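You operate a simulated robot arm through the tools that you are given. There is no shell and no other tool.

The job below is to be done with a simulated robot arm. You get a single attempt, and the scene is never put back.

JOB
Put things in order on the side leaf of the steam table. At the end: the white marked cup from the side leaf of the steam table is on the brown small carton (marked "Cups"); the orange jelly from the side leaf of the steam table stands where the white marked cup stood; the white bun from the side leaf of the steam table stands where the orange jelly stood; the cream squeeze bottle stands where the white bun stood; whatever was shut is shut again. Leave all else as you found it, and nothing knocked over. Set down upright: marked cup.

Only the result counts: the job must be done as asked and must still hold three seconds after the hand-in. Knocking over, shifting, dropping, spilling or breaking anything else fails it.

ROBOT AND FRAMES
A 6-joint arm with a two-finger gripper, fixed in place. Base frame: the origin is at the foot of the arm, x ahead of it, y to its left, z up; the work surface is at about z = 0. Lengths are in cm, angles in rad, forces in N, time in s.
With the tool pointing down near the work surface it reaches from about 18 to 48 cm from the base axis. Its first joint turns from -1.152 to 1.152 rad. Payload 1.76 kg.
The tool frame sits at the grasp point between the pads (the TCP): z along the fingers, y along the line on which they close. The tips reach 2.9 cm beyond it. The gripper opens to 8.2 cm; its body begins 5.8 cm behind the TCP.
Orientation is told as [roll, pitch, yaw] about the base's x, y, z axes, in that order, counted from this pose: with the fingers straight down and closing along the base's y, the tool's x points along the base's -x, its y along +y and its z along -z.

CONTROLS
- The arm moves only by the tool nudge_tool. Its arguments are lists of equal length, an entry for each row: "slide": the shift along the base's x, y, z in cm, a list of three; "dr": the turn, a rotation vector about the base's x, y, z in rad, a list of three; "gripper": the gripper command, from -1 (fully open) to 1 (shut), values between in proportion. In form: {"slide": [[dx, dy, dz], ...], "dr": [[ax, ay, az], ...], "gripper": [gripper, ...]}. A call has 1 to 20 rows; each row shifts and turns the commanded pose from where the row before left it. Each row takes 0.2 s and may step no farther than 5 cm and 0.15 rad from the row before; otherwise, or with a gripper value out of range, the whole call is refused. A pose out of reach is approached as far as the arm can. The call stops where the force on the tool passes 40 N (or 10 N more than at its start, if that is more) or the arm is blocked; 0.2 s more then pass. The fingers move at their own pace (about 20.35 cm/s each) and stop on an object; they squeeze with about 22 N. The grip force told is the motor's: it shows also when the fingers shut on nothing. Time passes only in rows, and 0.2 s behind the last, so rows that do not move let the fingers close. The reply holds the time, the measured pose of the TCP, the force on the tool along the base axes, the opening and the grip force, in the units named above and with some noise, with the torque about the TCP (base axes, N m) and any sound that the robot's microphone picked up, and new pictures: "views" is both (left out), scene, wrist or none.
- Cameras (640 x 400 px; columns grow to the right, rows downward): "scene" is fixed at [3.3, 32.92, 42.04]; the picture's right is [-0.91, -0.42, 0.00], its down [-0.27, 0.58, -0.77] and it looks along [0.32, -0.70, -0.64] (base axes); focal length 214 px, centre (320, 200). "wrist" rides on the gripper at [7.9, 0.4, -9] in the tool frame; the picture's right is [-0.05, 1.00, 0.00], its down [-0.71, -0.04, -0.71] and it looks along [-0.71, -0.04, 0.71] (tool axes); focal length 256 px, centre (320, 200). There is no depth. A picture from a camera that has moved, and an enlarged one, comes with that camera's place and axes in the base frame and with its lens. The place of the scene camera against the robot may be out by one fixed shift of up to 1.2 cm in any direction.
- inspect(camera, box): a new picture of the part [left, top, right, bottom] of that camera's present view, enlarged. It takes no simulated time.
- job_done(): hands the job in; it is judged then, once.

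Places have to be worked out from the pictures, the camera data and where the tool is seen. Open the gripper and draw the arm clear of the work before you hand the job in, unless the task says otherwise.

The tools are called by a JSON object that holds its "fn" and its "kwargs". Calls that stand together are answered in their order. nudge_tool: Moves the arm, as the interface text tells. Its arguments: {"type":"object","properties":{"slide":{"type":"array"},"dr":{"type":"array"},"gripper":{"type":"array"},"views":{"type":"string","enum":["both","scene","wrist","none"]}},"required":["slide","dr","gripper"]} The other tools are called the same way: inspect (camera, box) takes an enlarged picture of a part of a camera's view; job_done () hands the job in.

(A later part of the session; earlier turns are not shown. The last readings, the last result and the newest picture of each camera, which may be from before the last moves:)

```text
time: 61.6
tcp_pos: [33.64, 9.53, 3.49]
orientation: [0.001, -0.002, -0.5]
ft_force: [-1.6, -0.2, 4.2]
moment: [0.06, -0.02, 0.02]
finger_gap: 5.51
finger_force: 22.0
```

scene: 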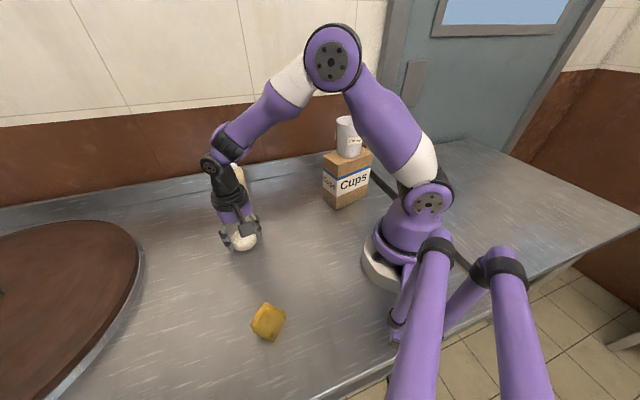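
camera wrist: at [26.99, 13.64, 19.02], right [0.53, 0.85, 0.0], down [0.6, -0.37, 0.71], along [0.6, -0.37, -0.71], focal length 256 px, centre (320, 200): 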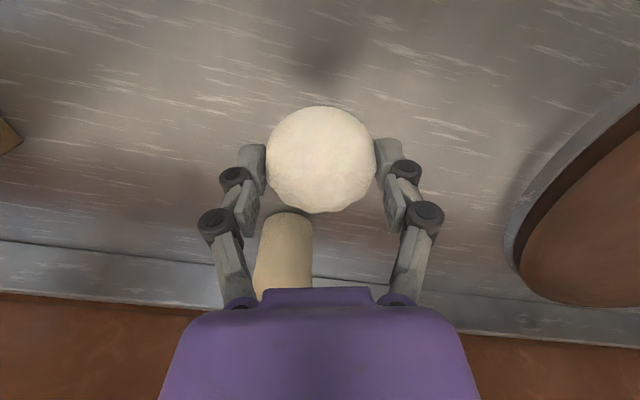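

Contact (about 5 N change). I release gradually.

{"fn": "nudge_tool", "kwargs": {"slide": [[0, 0, 0], [0, 0, 0], [0, 0, 0], [0, 0, 0], [0, 0, 0], [0, 0, 0], [0, 0, 0]], "dr": [[0, 0, 0], [0, 0, 0], [0, 0, 0], [0, 0, 0], [0, 0, 0], [0, 0, 0], [0, 0, 0]], "gripper": [-0.33, -0.35, -0.37, -0.4, -0.5, -0.7, -1]}}

{"fn": "inspect", "kwargs": {"camera": "wrist", "box": [200, 80, 440, 280]}}

```text
time: 63.2
tcp_pos: [33.81, 9.54, 3.36]
orientation: [-0.002, -0.002, -0.499]
ft_force: [0.6, 0.1, -0.1]
moment: [0.01, -0.01, -0.03]
finger_gap: 8.2
finger_force: 0.1
camera wrist: at [27.01, 13.69, 12.47], right [0.53, 0.85, 0.0], down [0.6, -0.37, 0.71], along [0.6, -0.37, -0.71], focal length 256 px, centre (320, 200)
```

scene: 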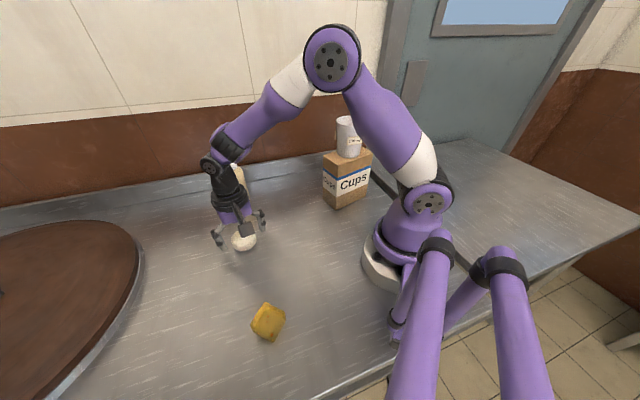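
wrist: 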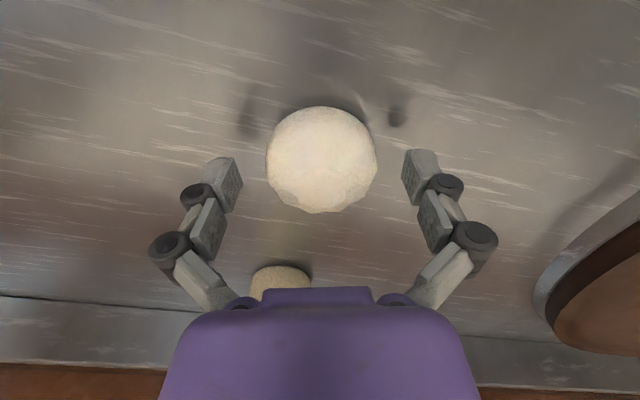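

```text
2.00 times, centred on (320, 180) of wrist
camera zoom: at [27.01, 13.69, 12.47], right [0.53, 0.85, 0.0], down [0.6, -0.37, 0.71], along [0.6, -0.37, -0.71], focal length 512 px, centre (320, 240)
```

zoom: 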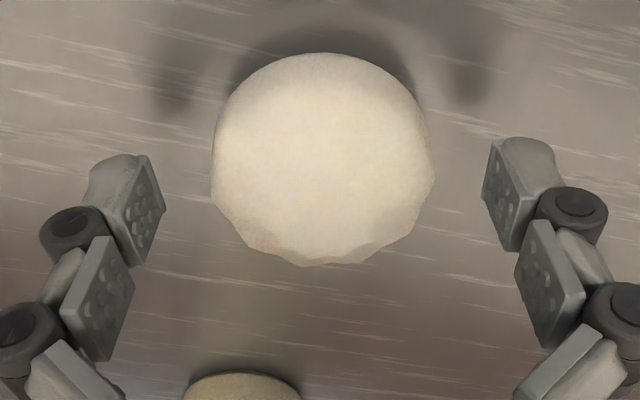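

Bun stands on the jelly's former spot. Rising straight up, then moving to view the bottle between the fingers from a safe distance.

{"fn": "nudge_tool", "kwargs": {"slide": [[0, 0, 0.5], [0, 0, 1.0], [0, 0, 2.0], [0, 0, 3.0], [0, 0, 4.0], [0, 0, 4.0], [0, 0, 4.0], [0, -2.5, 0], [0, -2.5, 0], [0, -2.5, 0], [0, -2.5, 0], [0, -1.3, 0], [0, 0, 0]], "dr": [[0, 0, 0], [0, 0, 0], [0, 0, 0], [0, 0, 0], [0, 0, 0], [0, 0, 0], [0, 0, 0], [0, 0, 0.125], [0, 0, 0.125], [0, 0, 0.125], [0, 0, 0.125], [0, 0, 0], [0, 0, 0]], "gripper": [-1, -1, -1, -1, -1, -1, -1, -1, -1, -1, -1, -1, -1]}}

{"fn": "inspect", "kwargs": {"camera": "wrist", "box": [220, 80, 420, 280]}}

{"fn": "inspect", "kwargs": {"camera": "scene", "box": [190, 130, 290, 260]}}

```text
time: 66.0
tcp_pos: [33.72, -1.91, 21.93]
orientation: [-0.001, -0.001, 0.002]
ft_force: [0.0, -0.3, -0.5]
moment: [-0.02, 0.0, -0.05]
finger_gap: 8.18
finger_force: 0.1
camera wrist: at [25.77, -1.4, 30.97], right [0.05, 1.0, 0.0], down [0.71, -0.04, 0.71], along [0.71, -0.04, -0.71], focal length 256 px, centre (320, 200)
```

scene: 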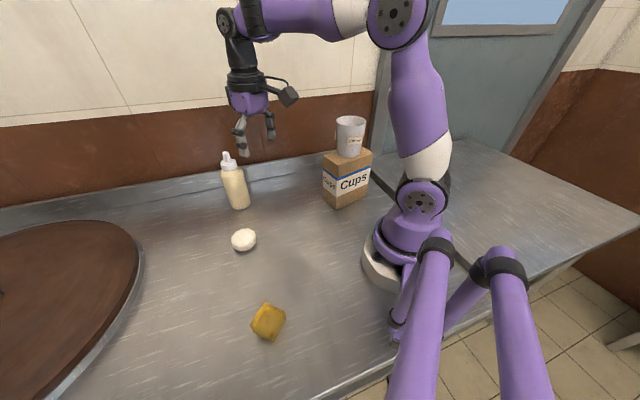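
wrist: 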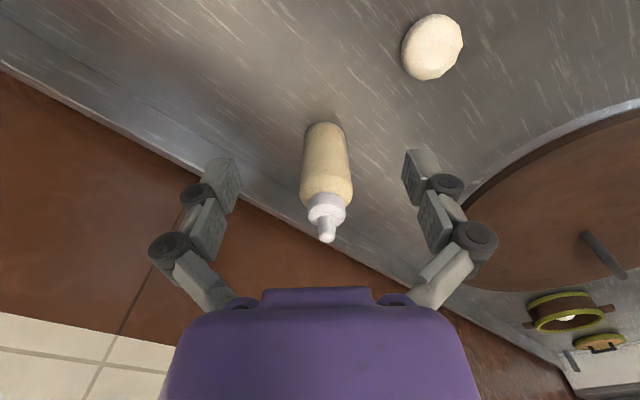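

```text
2.00 times, centred on (320, 180) of wrist
camera zoom: at [25.77, -1.4, 30.97], right [0.05, 1.0, 0.0], down [0.71, -0.04, 0.71], along [0.71, -0.04, -0.71], focal length 512 px, centre (320, 240)
```

zoom: 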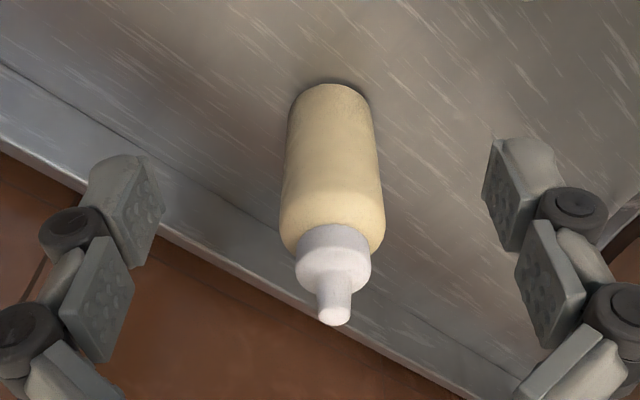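

```text
3.08 times, centred on (240, 195) of scene
camera zoom: at [3.3, 32.92, 42.04], right [-0.91, -0.42, 0.0], down [-0.27, 0.58, -0.77], along [0.32, -0.7, -0.64], focal length 660 px, centre (566, 215)
```

zoom: 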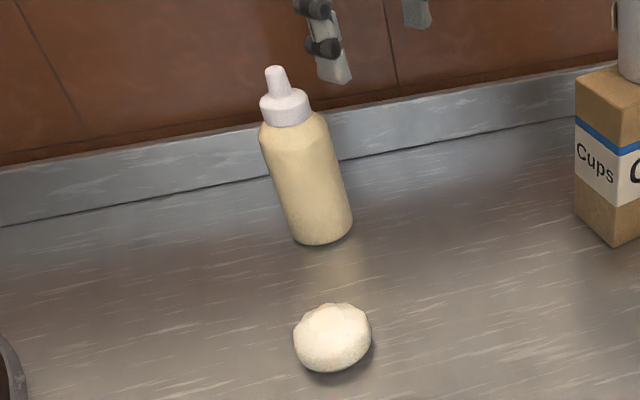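

The bottle: axis ≈ (45.1, -1.7), body radius ≈ 2.8, cap (R ≈ 1.95) spanning z ≈ 12.3–14.1, nozzle tip ≈ 16.7. Gripping the rigid cap from above avoids both squeezing the body and the palm hitting the nozzle. I move over it with the tips well above the nozzle.

{"fn": "nudge_tool", "kwargs": {"slide": [[1.5, 0.03, 0.2], [2.0, 0.03, 0.2], [2.0, 0.03, 0.2], [2.0, 0.03, 0.2], [2.0, 0.03, 0], [1.0, 0, 0], [0, 0, 0]], "dr": [[0, 0, 0], [0, 0, 0], [0, 0, 0], [0, 0, 0], [0, 0, 0], [0, 0, 0], [0, 0, 0]], "gripper": [-1, -1, -1, -1, -1, -1, -1]}}

{"fn": "inspect", "kwargs": {"camera": "wrist", "box": [220, 0, 420, 200]}}

{"fn": "inspect", "kwargs": {"camera": "scene", "box": [190, 60, 290, 220]}}

```text
time: 67.6
tcp_pos: [43.38, -1.6, 22.19]
orientation: [-0.004, -0.002, -0.001]
ft_force: [-0.5, -0.4, -0.7]
moment: [0.0, 0.01, -0.01]
finger_gap: 8.19
finger_force: 0.1
out of reach, approached as far as the arm can: row 6
camera wrist: at [35.38, -1.24, 31.34], right [0.05, 1.0, 0.0], down [0.71, -0.04, 0.71], along [0.71, -0.04, -0.71], focal length 256 px, centre (320, 200)
```

scene: 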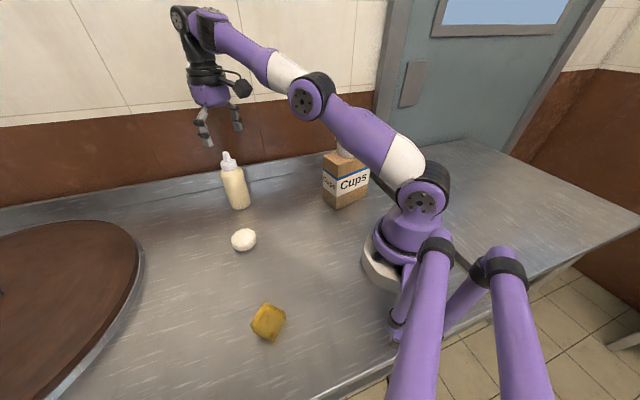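
wrist: 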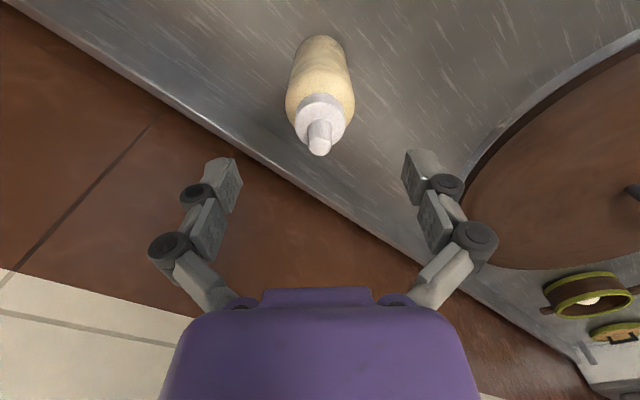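

```text
2.00 times, centred on (320, 100) of wrist
camera zoom: at [35.38, -1.24, 31.34], right [0.05, 1.0, 0.0], down [0.71, -0.04, 0.71], along [0.71, -0.04, -0.71], focal length 512 px, centre (320, 400)
```

zoom: 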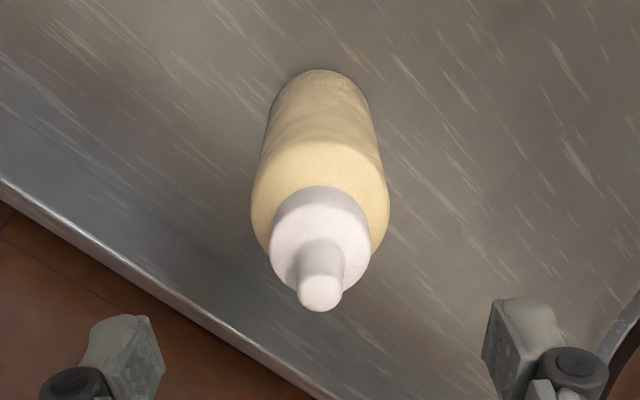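

```text
2.50 times, centred on (240, 140) of scene
camera zoom: at [3.3, 32.92, 42.04], right [-0.91, -0.42, 0.0], down [-0.27, 0.58, -0.77], along [0.32, -0.7, -0.64], focal length 536 px, centre (520, 350)
```

zoom: 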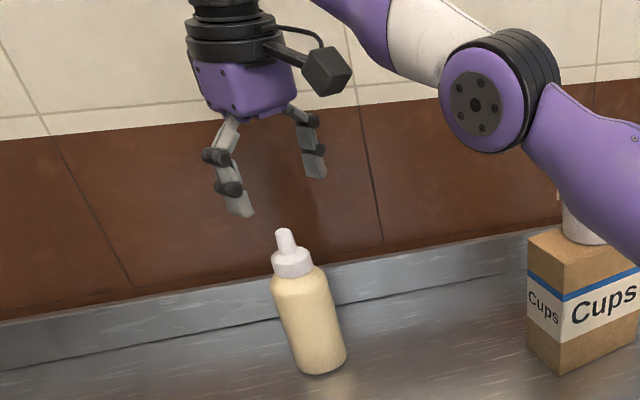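

Directly above is out of reach at that height, so I'll back off, descend to cap height (TCP z ≈ 15.1), and approach horizontally along +x with the open fingers straddling the cap.

{"fn": "nudge_tool", "kwargs": {"slide": [[-2.0, 0, 0], [-3.0, 0, 0], [-3.0, 0, -1.0], [0, 0, -2.0], [0, 0, -2.0], [0, 0, -1.5], [0, 0, 0]], "dr": [[0, 0, 0], [0, 0, 0], [0, 0, 0], [0, 0, 0], [0, 0, 0], [0, 0, 0], [0, 0, 0]], "gripper": [-1, -1, -1, -1, -1, -1, -1]}}

{"fn": "inspect", "kwargs": {"camera": "wrist", "box": [200, 80, 440, 300]}}

{"fn": "inspect", "kwargs": {"camera": "scene", "box": [190, 90, 290, 220]}}

```text
time: 69.2
tcp_pos: [35.34, -1.64, 15.83]
orientation: [0.0, -0.001, -0.001]
ft_force: [0.2, -0.3, 0.8]
moment: [-0.01, -0.02, 0.0]
finger_gap: 8.2
finger_force: 0.1
camera wrist: at [27.39, -1.28, 24.75], right [0.05, 1.0, 0.0], down [0.71, -0.04, 0.71], along [0.71, -0.04, -0.71], focal length 256 px, centre (320, 200)
```

scene: 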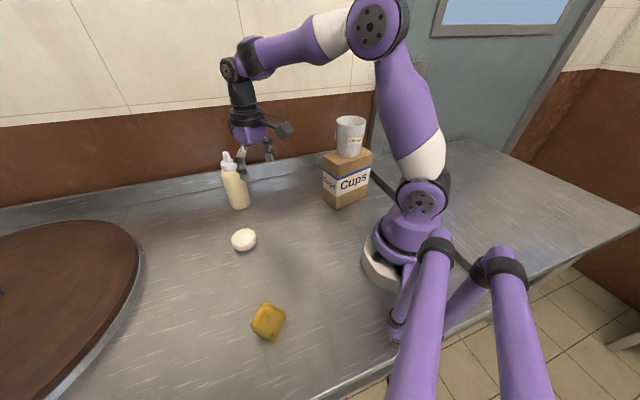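
wrist: 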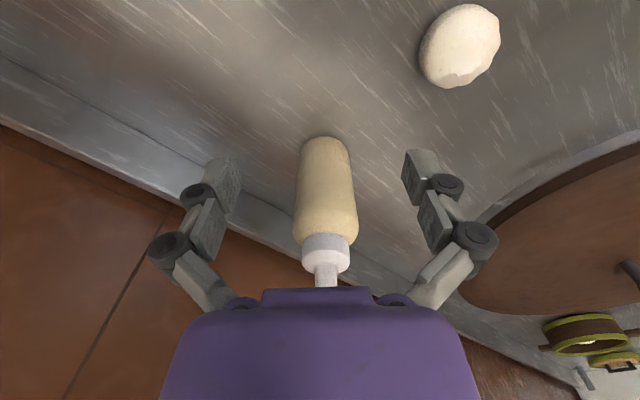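

```text
1.82 times, centred on (320, 190) of wrist
camera zoom: at [27.39, -1.28, 24.75], right [0.05, 1.0, 0.0], down [0.71, -0.04, 0.71], along [0.71, -0.04, -0.71], focal length 465 px, centre (320, 218)
```

zoom: 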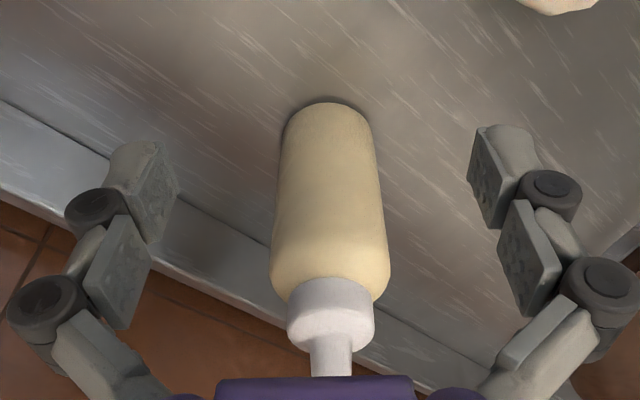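

```text
3.08 times, centred on (240, 155) of scene
camera zoom: at [3.3, 32.92, 42.04], right [-0.91, -0.42, 0.0], down [-0.27, 0.58, -0.77], along [0.32, -0.7, -0.64], focal length 660 px, centre (566, 338)
```

zoom: 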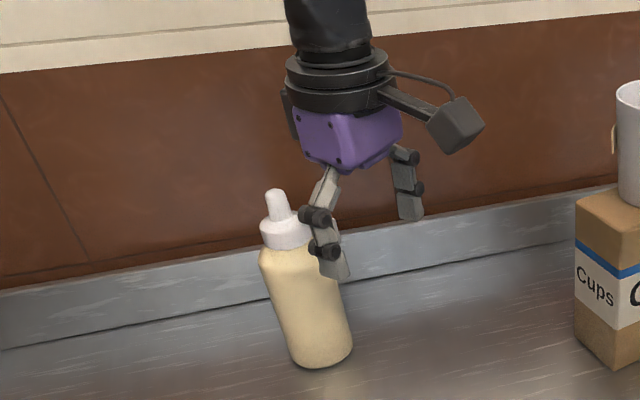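

The fingers' mid-plane lines up with the bottle axis to within ~0.1 cm. Gripping the upper body with TCP at z ≈ 12 gives about 2 cm of contact and ~1 cm palm clearance above the nozzle; I descend there and approach part way.

{"fn": "nudge_tool", "kwargs": {"slide": [[0, 0, -1.5], [0, 0, -1.5], [0, 0, -0.75], [1.5, 0, 0], [1.5, 0, 0], [1.5, 0, 0], [0.7, 0, 0], [0, 0, 0]], "dr": [[0, 0, 0], [0, 0, 0], [0, 0, 0], [0, 0, 0], [0, 0, 0], [0, 0, 0], [0, 0, 0], [0, 0, 0]], "gripper": [-1, -1, -1, -1, -1, -1, -1, -1]}}

{"fn": "inspect", "kwargs": {"camera": "wrist", "box": [200, 80, 440, 300]}}

{"fn": "inspect", "kwargs": {"camera": "scene", "box": [190, 90, 290, 220]}}

```text
time: 71.0
tcp_pos: [40.63, -1.61, 12.07]
orientation: [-0.003, 0.0, -0.002]
ft_force: [-0.4, -0.5, 0.0]
moment: [-0.01, 0.01, 0.02]
finger_gap: 8.2
finger_force: 0.0
camera wrist: at [32.6, -1.18, 21.07], right [0.05, 1.0, 0.0], down [0.71, -0.04, 0.71], along [0.71, -0.04, -0.71], focal length 256 px, centre (320, 200)
```

scene: 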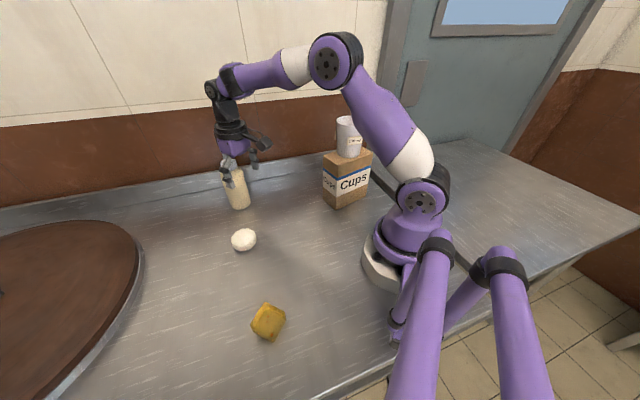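
wrist: 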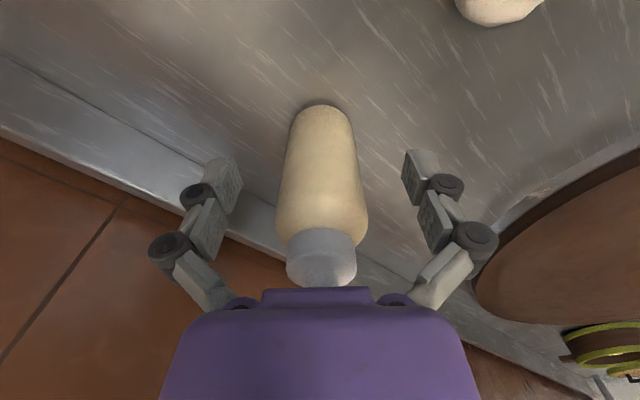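

```text
1.82 times, centred on (320, 190) of wrist
camera zoom: at [32.6, -1.18, 21.07], right [0.05, 1.0, 0.0], down [0.71, -0.04, 0.71], along [0.71, -0.04, -0.71], focal length 465 px, centre (320, 218)
```

zoom: 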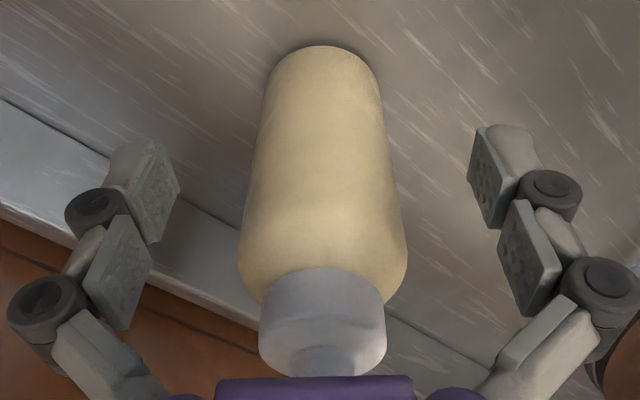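

```text
3.08 times, centred on (240, 155) of scene
camera zoom: at [3.3, 32.92, 42.04], right [-0.91, -0.42, 0.0], down [-0.27, 0.58, -0.77], along [0.32, -0.7, -0.64], focal length 660 px, centre (566, 338)
```

zoom: 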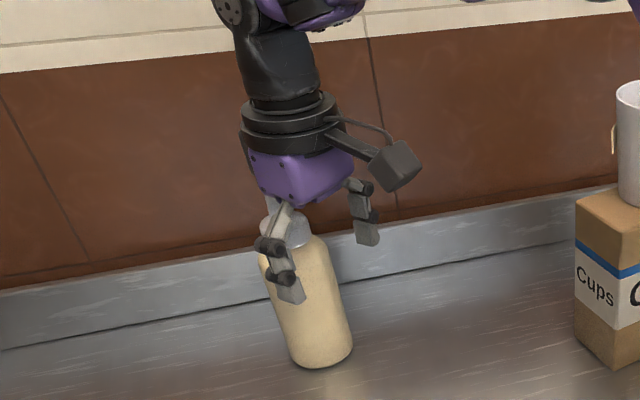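

Clearances look right: palm ≈ 17.9 vs nozzle tip ≈ 16.7, and the bottle sits ~0.1 cm to the -y side. I continue forward in small steps.

{"fn": "nudge_tool", "kwargs": {"slide": [[0.6, -0.05, 0], [0.6, -0.05, 0], [0.6, 0, 0], [0.4, 0, 0], [0, 0, 0]], "dr": [[0, 0, 0], [0, 0, 0], [0, 0, 0], [0, 0, 0], [0, 0, 0]], "gripper": [-1, -1, -1, -1, -1]}}

{"fn": "inspect", "kwargs": {"camera": "wrist", "box": [200, 40, 440, 300]}}

{"fn": "inspect", "kwargs": {"camera": "scene", "box": [190, 90, 290, 220]}}

```text
time: 72.2
tcp_pos: [42.64, -1.7, 11.93]
orientation: [-0.002, -0.001, 0.0]
ft_force: [-0.4, 0.2, 0.4]
moment: [0.0, 0.0, 0.01]
finger_gap: 8.19
finger_force: 0.1
camera wrist: at [34.71, -1.33, 21.04], right [0.05, 1.0, 0.0], down [0.71, -0.04, 0.71], along [0.71, -0.04, -0.71], focal length 256 px, centre (320, 200)
```

scene: 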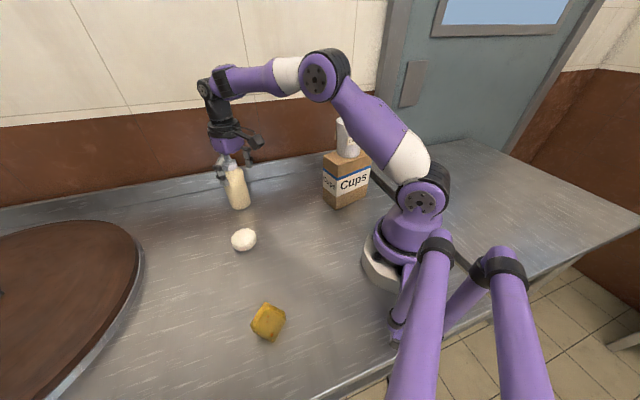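
wrist: 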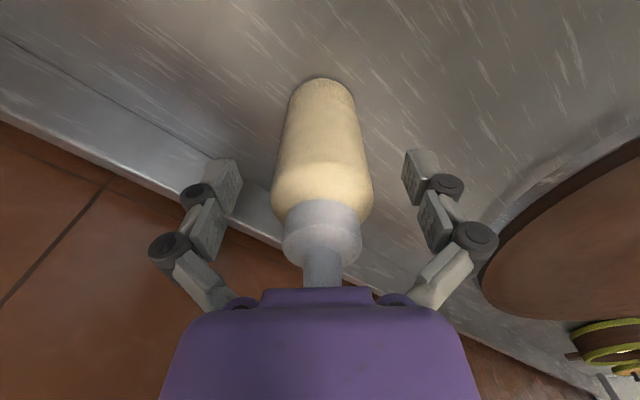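

```text
1.54 times, centred on (320, 170) of wrist
camera zoom: at [34.71, -1.33, 21.04], right [0.05, 1.0, 0.0], down [0.71, -0.04, 0.71], along [0.71, -0.04, -0.71], focal length 394 px, centre (320, 246)
```

zoom: 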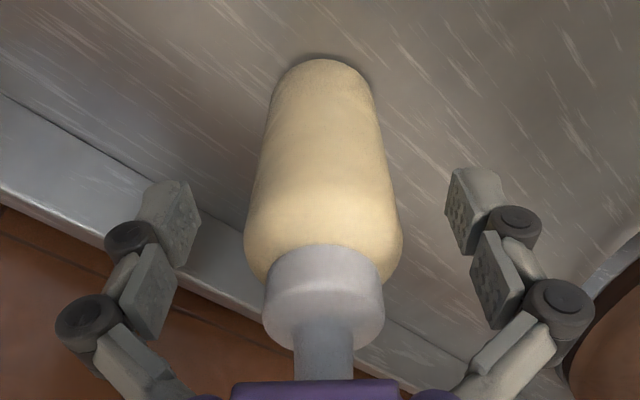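

```text
3.08 times, centred on (240, 155) of scene
camera zoom: at [3.3, 32.92, 42.04], right [-0.91, -0.42, 0.0], down [-0.27, 0.58, -0.77], along [0.32, -0.7, -0.64], focal length 660 px, centre (566, 338)
```

zoom: 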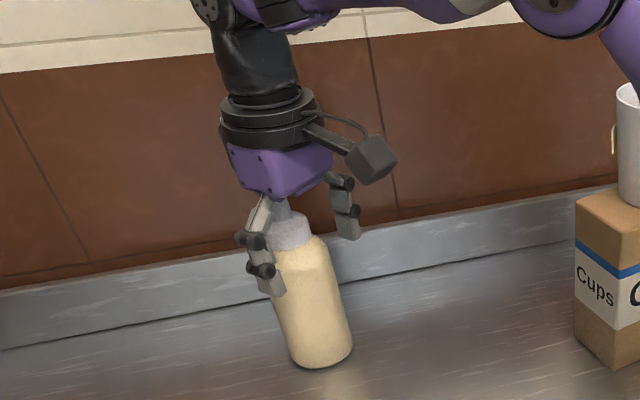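

No forces; the bottle sits cleanly between the fingers. I go the last 2.2 cm in fine steps.

{"fn": "nudge_tool", "kwargs": {"slide": [[0.4, 0, 0], [0.4, 0, 0], [0.4, 0, 0], [0.4, 0, 0], [0.3, 0, 0], [0.3, 0, 0], [0, 0, 0]], "dr": [[0, 0, 0], [0, 0, 0], [0, 0, 0], [0, 0, 0], [0, 0, 0], [0, 0, 0], [0, 0, 0]], "gripper": [-1, -1, -1, -1, -1, -1, -1]}}

{"fn": "inspect", "kwargs": {"camera": "wrist", "box": [200, 40, 440, 300]}}

{"fn": "inspect", "kwargs": {"camera": "scene", "box": [190, 90, 290, 220]}}

```text
time: 73.8
tcp_pos: [44.82, -1.67, 12.06]
orientation: [-0.002, 0.0, -0.001]
ft_force: [0.0, 0.1, 0.6]
moment: [0.0, 0.02, 0.01]
finger_gap: 8.19
finger_force: 0.0
camera wrist: at [36.9, -1.27, 21.05], right [0.05, 1.0, 0.0], down [0.71, -0.04, 0.71], along [0.71, -0.04, -0.71], focal length 256 px, centre (320, 200)
```

scene: 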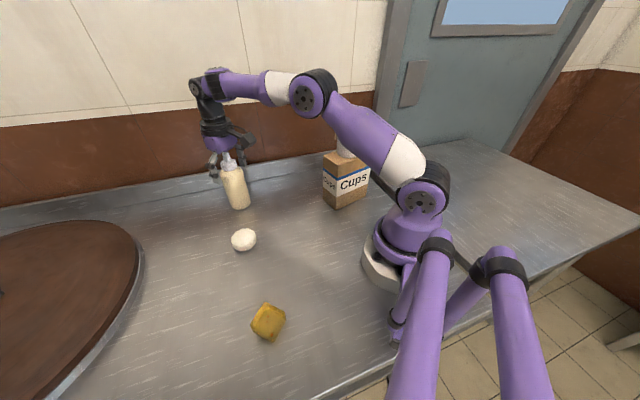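
wrist: 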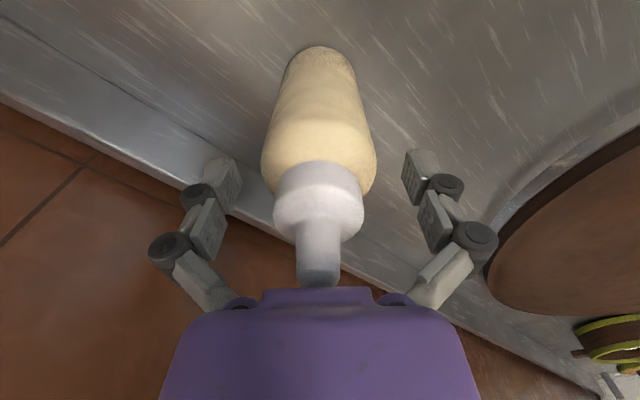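

```text
1.54 times, centred on (320, 170) of wrist
camera zoom: at [36.9, -1.27, 21.05], right [0.05, 1.0, 0.0], down [0.71, -0.04, 0.71], along [0.71, -0.04, -0.71], focal length 394 px, centre (320, 246)
```

zoom: 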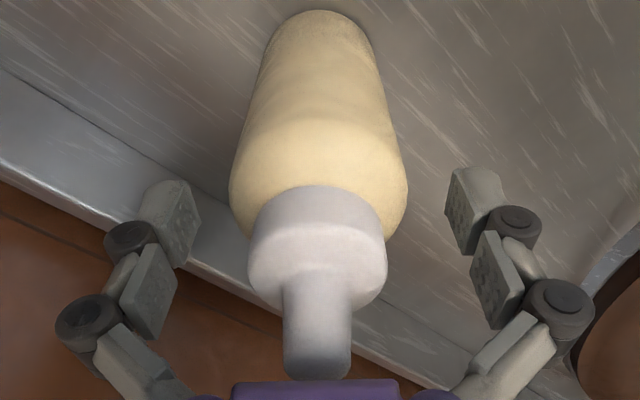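

```text
3.08 times, centred on (240, 155) of scene
camera zoom: at [3.3, 32.92, 42.04], right [-0.91, -0.42, 0.0], down [-0.27, 0.58, -0.77], along [0.32, -0.7, -0.64], focal length 660 px, centre (566, 338)
```

zoom: 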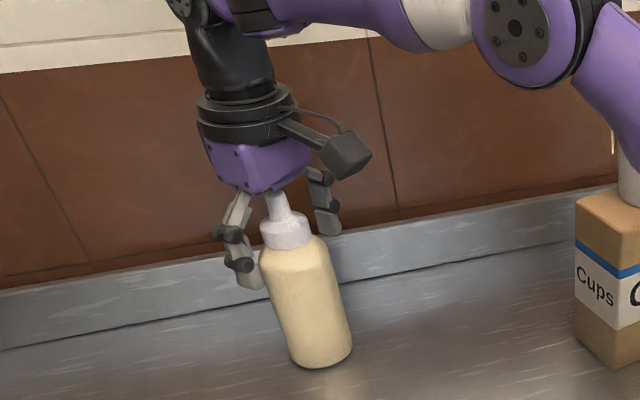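

The bottle is centred between the pads (offset ~0.08 cm in -y). I correct that and close gradually.

{"fn": "nudge_tool", "kwargs": {"slide": [[0, -0.07, 0], [0, 0, 0], [0, 0, 0], [0, 0, 0], [0, 0, 0]], "dr": [[0, 0, 0], [0, 0, 0], [0, 0, 0], [0, 0, 0], [0, 0, 0]], "gripper": [-1, -0.8, -0.6, -0.52, -0.46]}}

{"fn": "inspect", "kwargs": {"camera": "wrist", "box": [200, 40, 440, 300]}}

```text
time: 75.0
tcp_pos: [44.79, -1.72, 12.02]
orientation: [-0.003, -0.002, -0.002]
ft_force: [1.1, 0.6, 1.0]
moment: [-0.02, 0.0, -0.01]
finger_gap: 6.0
finger_force: 0.1
camera wrist: at [36.86, -1.35, 21.08], right [0.05, 1.0, 0.0], down [0.71, -0.04, 0.71], along [0.71, -0.04, -0.71], focal length 256 px, centre (320, 200)
```

scene: 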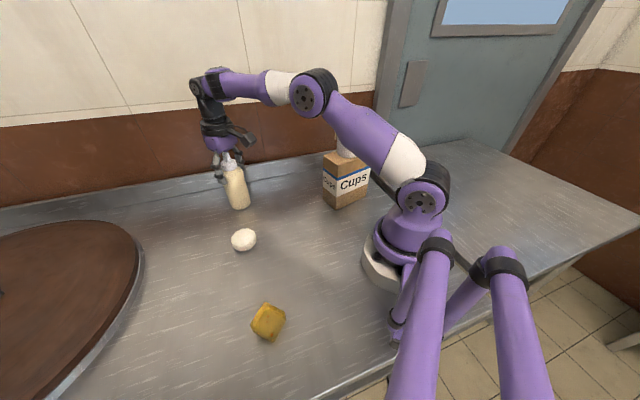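
wrist: 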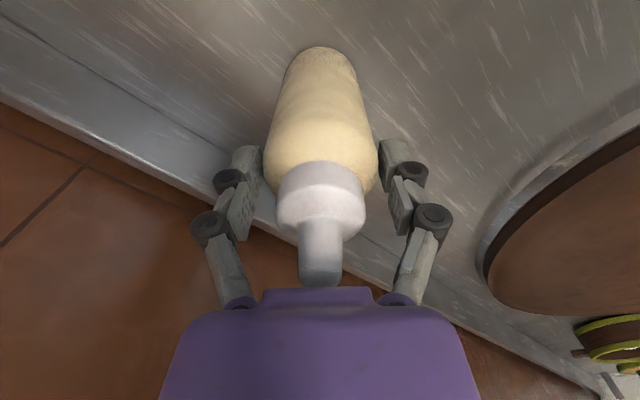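

```text
1.54 times, centred on (320, 170) of wrist
camera zoom: at [36.86, -1.35, 21.08], right [0.05, 1.0, 0.0], down [0.71, -0.04, 0.71], along [0.71, -0.04, -0.71], focal length 394 px, centre (320, 246)
```

zoom: 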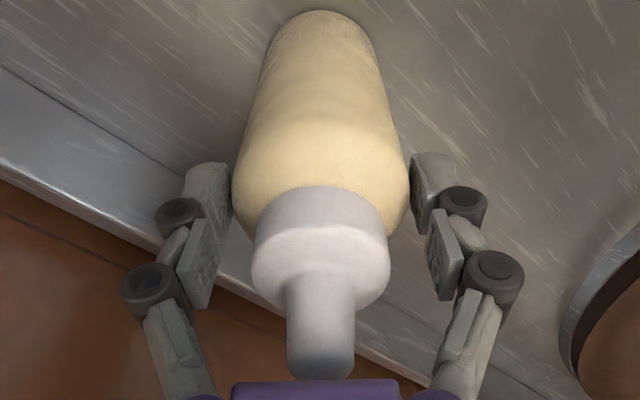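

{"fn": "nudge_tool", "kwargs": {"slide": [[0, 0, 0], [0, 0, 0], [0, 0, 0], [0, 0, 0]], "dr": [[0, 0, 0], [0, 0, 0], [0, 0, 0], [0, 0, 0]], "gripper": [-0.44, -0.42, -0.4, -0.39], "views": "none"}}

```text
time: 76.0
tcp_pos: [44.76, -1.77, 12.1]
orientation: [-0.002, -0.002, -0.001]
ft_force: [-0.1, 0.7, 1.4]
moment: [0.02, 0.0, -0.03]
finger_gap: 5.77
finger_force: 0.8
```

Contact is just starting at 5.77 cm. I tighten in small increments.

{"fn": "nudge_tool", "kwargs": {"slide": [[0, 0, 0], [0, 0, 0], [0, 0, 0]], "dr": [[0, 0, 0], [0, 0, 0], [0, 0, 0]], "gripper": [-0.38, -0.37, -0.37], "views": "none"}}

```text
time: 76.8
tcp_pos: [44.67, -1.73, 12.1]
orientation: [-0.001, -0.002, -0.003]
ft_force: [0.5, 0.5, 0.4]
moment: [0.01, -0.01, -0.01]
finger_gap: 5.75
finger_force: 0.6
```

{"fn": "nudge_tool", "kwargs": {"slide": [[0, 0, 0], [0, 0, 0], [0, 0, 0]], "dr": [[0, 0, 0], [0, 0, 0], [0, 0, 0]], "gripper": [-0.36, -0.355, -0.355], "views": "wrist"}}

```text
time: 77.6
tcp_pos: [44.84, -1.9, 12.09]
orientation: [-0.002, -0.002, -0.001]
ft_force: [0.1, 0.4, 2.4]
moment: [0.01, 0.06, -0.02]
finger_gap: 5.69
finger_force: 10.7
camera wrist: at [36.86, -1.35, 21.09], right [0.05, 1.0, 0.0], down [0.7, -0.04, 0.71], along [0.71, -0.04, -0.71], focal length 256 px, centre (320, 200)
```

wrist: 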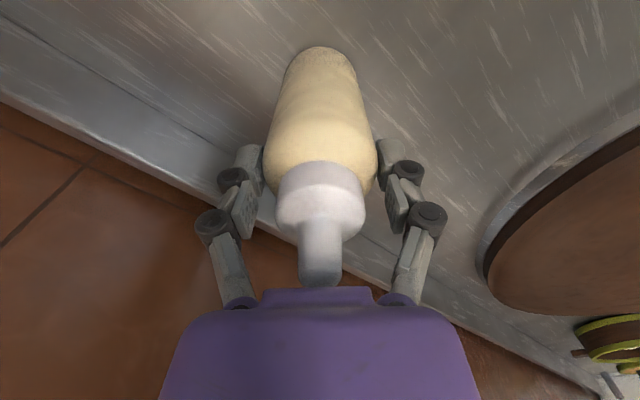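

Grip 10.7 N; I add a bit and lift slowly about 1 cm to test.

{"fn": "nudge_tool", "kwargs": {"slide": [[0, 0, 0], [0, 0, 0], [0, 0, 0.15], [0, 0, 0.25], [0, 0, 0.3], [0, 0, 0.3], [0, 0, 0.2], [0, 0, 0]], "dr": [[0, 0, 0], [0, 0, 0], [0, 0, 0], [0, 0, 0], [0, 0, 0], [0, 0, 0], [0, 0, 0], [0, 0, 0]], "gripper": [-0.35, -0.345, -0.345, -0.345, -0.345, -0.345, -0.345, -0.345]}}

{"fn": "inspect", "kwargs": {"camera": "scene", "box": [190, 90, 290, 220]}}

{"fn": "inspect", "kwargs": {"camera": "wrist", "box": [200, 40, 440, 300]}}

```text
time: 79.4
tcp_pos: [44.8, -1.82, 13.36]
orientation: [-0.002, -0.002, -0.002]
ft_force: [0.1, -0.4, -2.6]
moment: [0.01, 0.01, -0.04]
finger_gap: 5.68
finger_force: 11.7
camera wrist: at [36.88, -1.44, 22.24], right [0.05, 1.0, 0.0], down [0.71, -0.04, 0.71], along [0.71, -0.04, -0.71], focal length 256 px, centre (320, 200)
```

scene: 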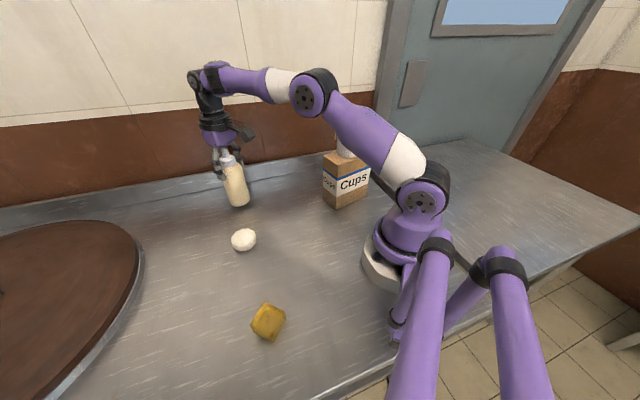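
wrist: 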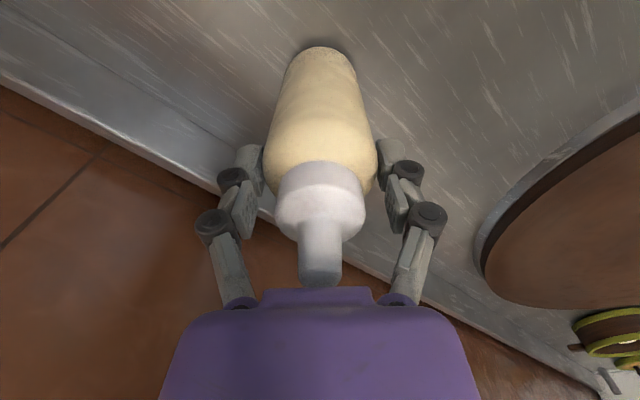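

```text
3.08 times, centred on (240, 155) of scene
camera zoom: at [3.3, 32.92, 42.04], right [-0.91, -0.42, 0.0], down [-0.27, 0.58, -0.77], along [0.32, -0.7, -0.64], focal length 660 px, centre (566, 338)
```

zoom: 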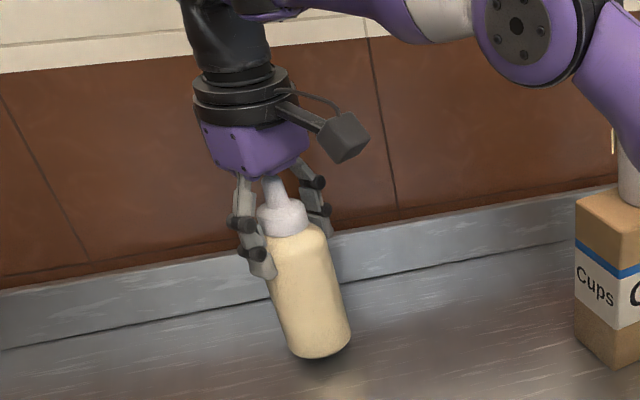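

```text
1.54 times, centred on (320, 170) of wrist
camera zoom: at [36.88, -1.44, 22.24], right [0.05, 1.0, 0.0], down [0.71, -0.04, 0.71], along [0.71, -0.04, -0.71], focal length 394 px, centre (320, 246)
```

zoom: 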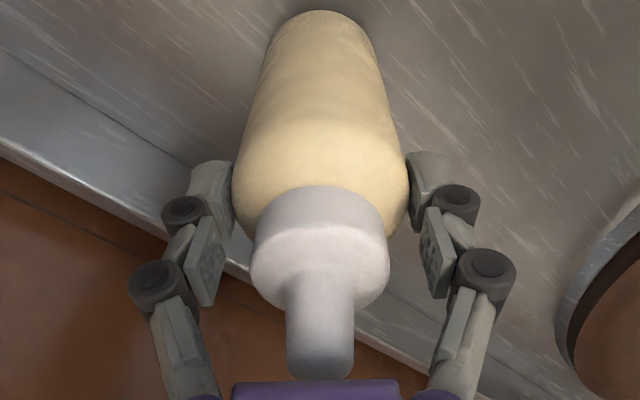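

The bottle hangs straight with no slip. I carry it (raising slightly) to above the bun's former spot (33.37, -10.17).

{"fn": "nudge_tool", "kwargs": {"slide": [[-0.34, -0.25, 0.3], [-0.69, -0.5, 0.3], [-1.03, -0.75, 0.3], [-1.26, -0.92, 0.3], [-1.37, -1.0, 0.2], [-1.37, -1.0, 0], [-1.37, -1.0, 0], [-1.26, -0.92, 0], [-1.03, -0.75, 0], [-0.8, -0.6, 0], [-0.57, -0.43, 0], [-0.34, -0.26, 0], [0, 0, 0]], "dr": [[0, 0, 0], [0, 0, 0], [0, 0, 0], [0, 0, 0], [0, 0, 0], [0, 0, 0], [0, 0, 0], [0, 0, 0], [0, 0, 0], [0, 0, 0], [0, 0, 0], [0, 0, 0], [0, 0, 0]], "gripper": [-0.345, -0.345, -0.345, -0.345, -0.345, -0.345, -0.345, -0.345, -0.345, -0.345, -0.345, -0.345, -0.345]}}

{"fn": "inspect", "kwargs": {"camera": "scene", "box": [220, 70, 400, 230]}}

{"fn": "inspect", "kwargs": {"camera": "wrist", "box": [200, 40, 440, 300]}}

```text
time: 82.2
tcp_pos: [33.51, -10.12, 14.73]
orientation: [-0.002, -0.001, -0.001]
ft_force: [-0.9, -0.3, -1.4]
moment: [0.03, -0.02, 0.04]
finger_gap: 5.66
finger_force: 11.2
camera wrist: at [25.5, -9.83, 23.69], right [0.05, 1.0, 0.0], down [0.71, -0.04, 0.71], along [0.71, -0.04, -0.71], focal length 256 px, centre (320, 200)
```

scene: 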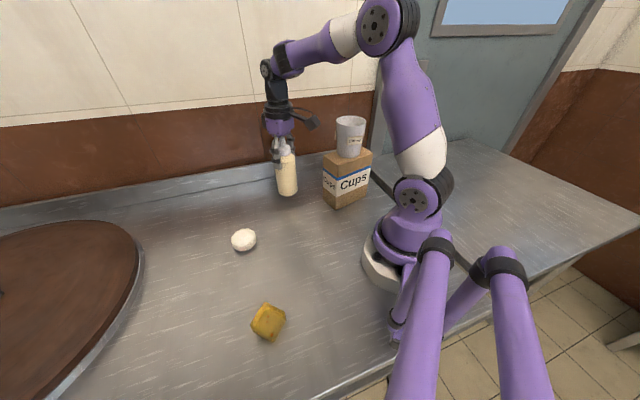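
wrist: 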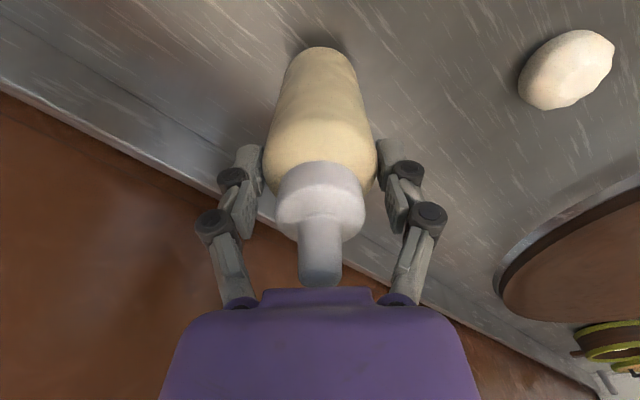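

```text
2.50 times, centred on (310, 150) of scene
camera zoom: at [3.3, 32.92, 42.04], right [-0.91, -0.42, 0.0], down [-0.27, 0.58, -0.77], along [0.32, -0.7, -0.64], focal length 536 px, centre (345, 325)
```

zoom: 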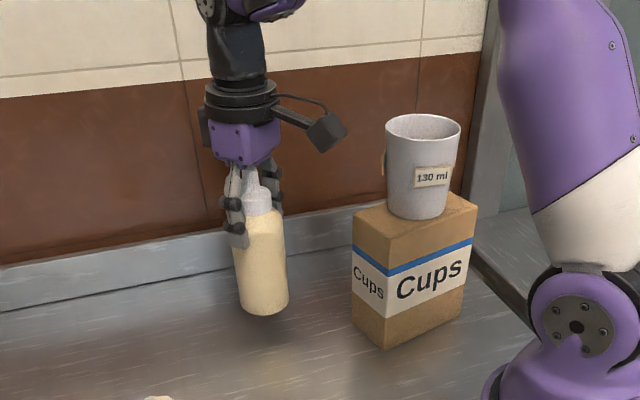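

```text
1.54 times, centred on (320, 170) of wrist
camera zoom: at [25.5, -9.83, 23.69], right [0.05, 1.0, 0.0], down [0.71, -0.04, 0.71], along [0.71, -0.04, -0.71], focal length 394 px, centre (320, 246)
```

zoom: 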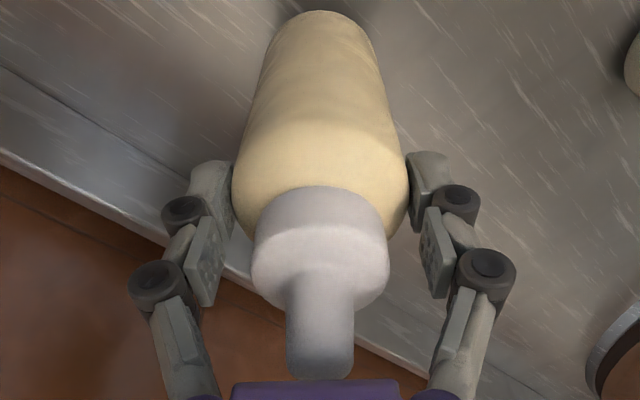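

On target and upright. I lower 2.3 cm, then finish in fine steps.

{"fn": "nudge_tool", "kwargs": {"slide": [[-0.05, 0.02, -0.3], [0, 0, -0.5], [0, 0, -0.5], [0, 0, -0.4], [0, 0, -0.3], [0, 0, -0.2], [0, 0, -0.1], [0, 0, 0]], "dr": [[0, 0, 0], [0, 0, 0], [0, 0, 0], [0, 0, 0], [0, 0, 0], [0, 0, 0], [0, 0, 0], [0, 0, 0]], "gripper": [-0.345, -0.345, -0.345, -0.345, -0.345, -0.345, -0.345, -0.345], "views": "none"}}

```text
time: 84.0
tcp_pos: [33.46, -10.22, 12.26]
orientation: [-0.002, -0.004, -0.002]
ft_force: [-0.3, -0.5, -2.0]
moment: [-0.02, 0.01, 0.03]
finger_gap: 5.68
finger_force: 10.5
```

{"fn": "nudge_tool", "kwargs": {"slide": [[0, 0, -0.1], [0, 0, -0.06], [0, 0, 0]], "dr": [[0, 0, 0], [0, 0, 0], [0, 0, 0]], "gripper": [-0.345, -0.345, -0.345], "views": "none"}}

```text
time: 84.8
tcp_pos: [33.39, -10.13, 12.18]
orientation: [-0.003, -0.003, -0.001]
ft_force: [-0.5, -0.6, -2.5]
moment: [-0.02, 0.03, -0.01]
finger_gap: 5.67
finger_force: 10.9
```

{"fn": "nudge_tool", "kwargs": {"slide": [[0, 0, -0.08], [0, 0, 0]], "dr": [[0, 0, 0], [0, 0, 0]], "gripper": [-0.345, -0.345], "views": "none"}}

```text
time: 85.4
tcp_pos: [33.28, -10.17, 12.14]
orientation: [-0.001, -0.001, -0.002]
ft_force: [-0.8, -0.2, -1.9]
moment: [-0.01, 0.02, -0.01]
finger_gap: 5.67
finger_force: 11.1
```

{"fn": "nudge_tool", "kwargs": {"slide": [[0, 0, -0.06], [0, 0, 0]], "dr": [[0, 0, 0], [0, 0, 0]], "gripper": [-0.345, -0.345], "views": "scene"}}

{"fn": "inspect", "kwargs": {"camera": "scene", "box": [250, 130, 330, 220]}}

```text
time: 86.0
tcp_pos: [33.39, -10.15, 12.06]
orientation: [-0.002, -0.001, -0.002]
ft_force: [0.7, 0.5, -0.6]
moment: [-0.08, -0.03, 0.0]
finger_gap: 5.69
finger_force: 10.4
```

scene: 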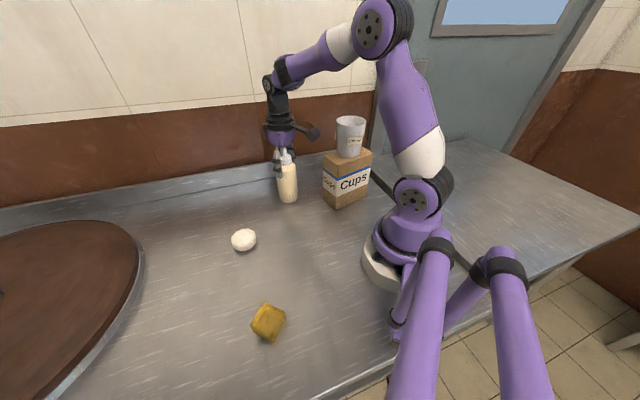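

```text
4.44 times, centred on (290, 175) of scene
camera zoom: at [3.3, 32.92, 42.04], right [-0.91, -0.42, 0.0], down [-0.27, 0.58, -0.77], along [0.32, -0.7, -0.64], focal length 953 px, centre (453, 311)
```

zoom: 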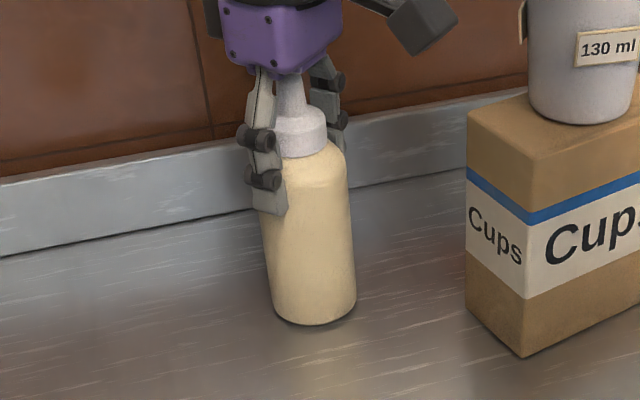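

Force is beginning to unload (moment change too), so it's essentially touching. One more tiny step.

{"fn": "nudge_tool", "kwargs": {"slide": [[0, 0, -0.05], [0, 0, 0]], "dr": [[0, 0, 0], [0, 0, 0]], "gripper": [-0.345, -0.345], "views": "none"}}

```text
time: 86.6
tcp_pos: [33.34, -10.3, 12.05]
orientation: [-0.002, -0.003, 0.0]
ft_force: [0.3, 0.5, 7.8]
moment: [0.02, 0.06, 0.02]
finger_gap: 5.69
finger_force: 11.2
```

The bottle is firmly on the surface. I release gradually.

{"fn": "nudge_tool", "kwargs": {"slide": [[0, 0, 0.02], [0, 0, 0], [0, 0, 0], [0, 0, 0], [0, 0, 0], [0, 0, 0], [0, 0, 0]], "dr": [[0, 0, 0], [0, 0, 0], [0, 0, 0], [0, 0, 0], [0, 0, 0], [0, 0, 0], [0, 0, 0]], "gripper": [-0.355, -0.365, -0.38, -0.4, -0.43, -0.47, -0.52]}}

{"fn": "inspect", "kwargs": {"camera": "wrist", "box": [200, 40, 440, 300]}}

{"fn": "inspect", "kwargs": {"camera": "scene", "box": [250, 130, 330, 220]}}

```text
time: 88.2
tcp_pos: [33.45, -10.19, 12.06]
orientation: [0.0, -0.001, -0.002]
ft_force: [0.1, -0.1, 0.5]
moment: [-0.01, 0.0, -0.02]
finger_gap: 6.24
finger_force: 0.1
camera wrist: at [25.45, -9.74, 21.03], right [0.05, 1.0, 0.0], down [0.71, -0.04, 0.71], along [0.71, -0.04, -0.71], focal length 256 px, centre (320, 200)
```

scene: 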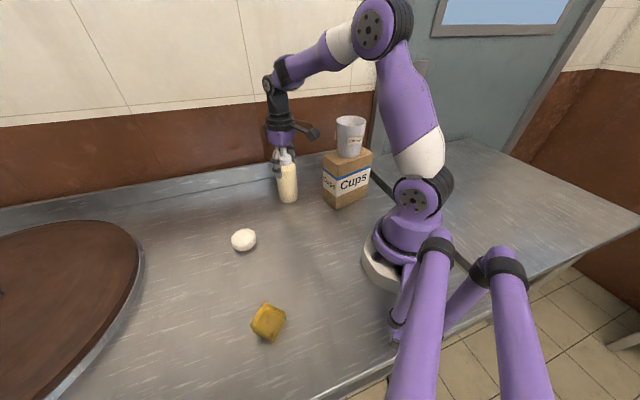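
wrist: 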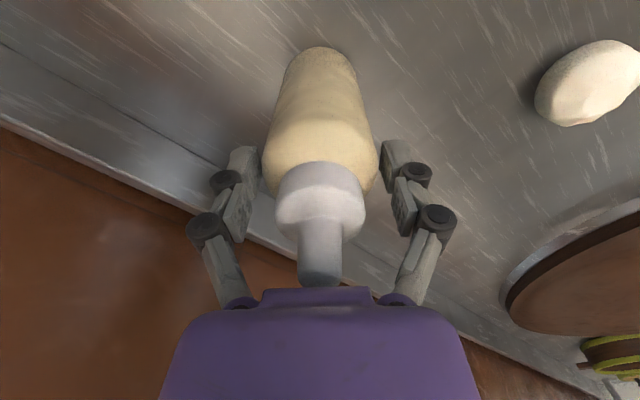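

```text
1.54 times, centred on (320, 170) of wrist
camera zoom: at [25.45, -9.74, 21.03], right [0.05, 1.0, 0.0], down [0.71, -0.04, 0.71], along [0.71, -0.04, -0.71], focal length 394 px, centre (320, 246)
```

zoom: 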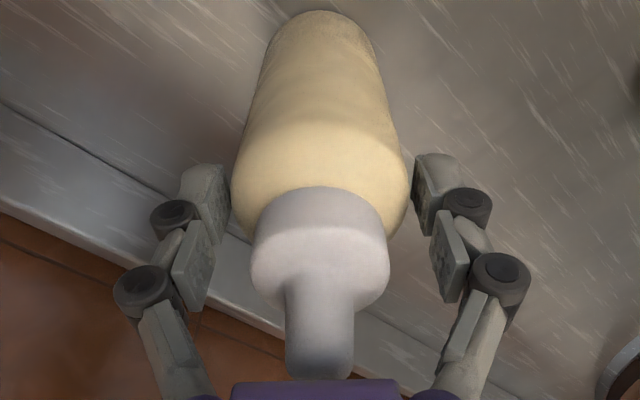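

```text
4.44 times, centred on (290, 175) of scene
camera zoom: at [3.3, 32.92, 42.04], right [-0.91, -0.42, 0.0], down [-0.27, 0.58, -0.77], along [0.32, -0.7, -0.64], focal length 953 px, centre (453, 311)
```

zoom: 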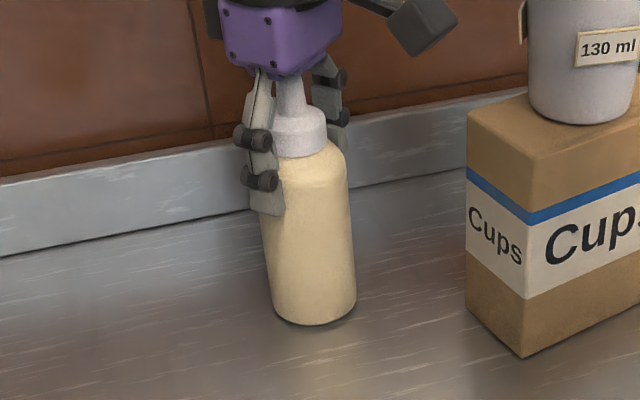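

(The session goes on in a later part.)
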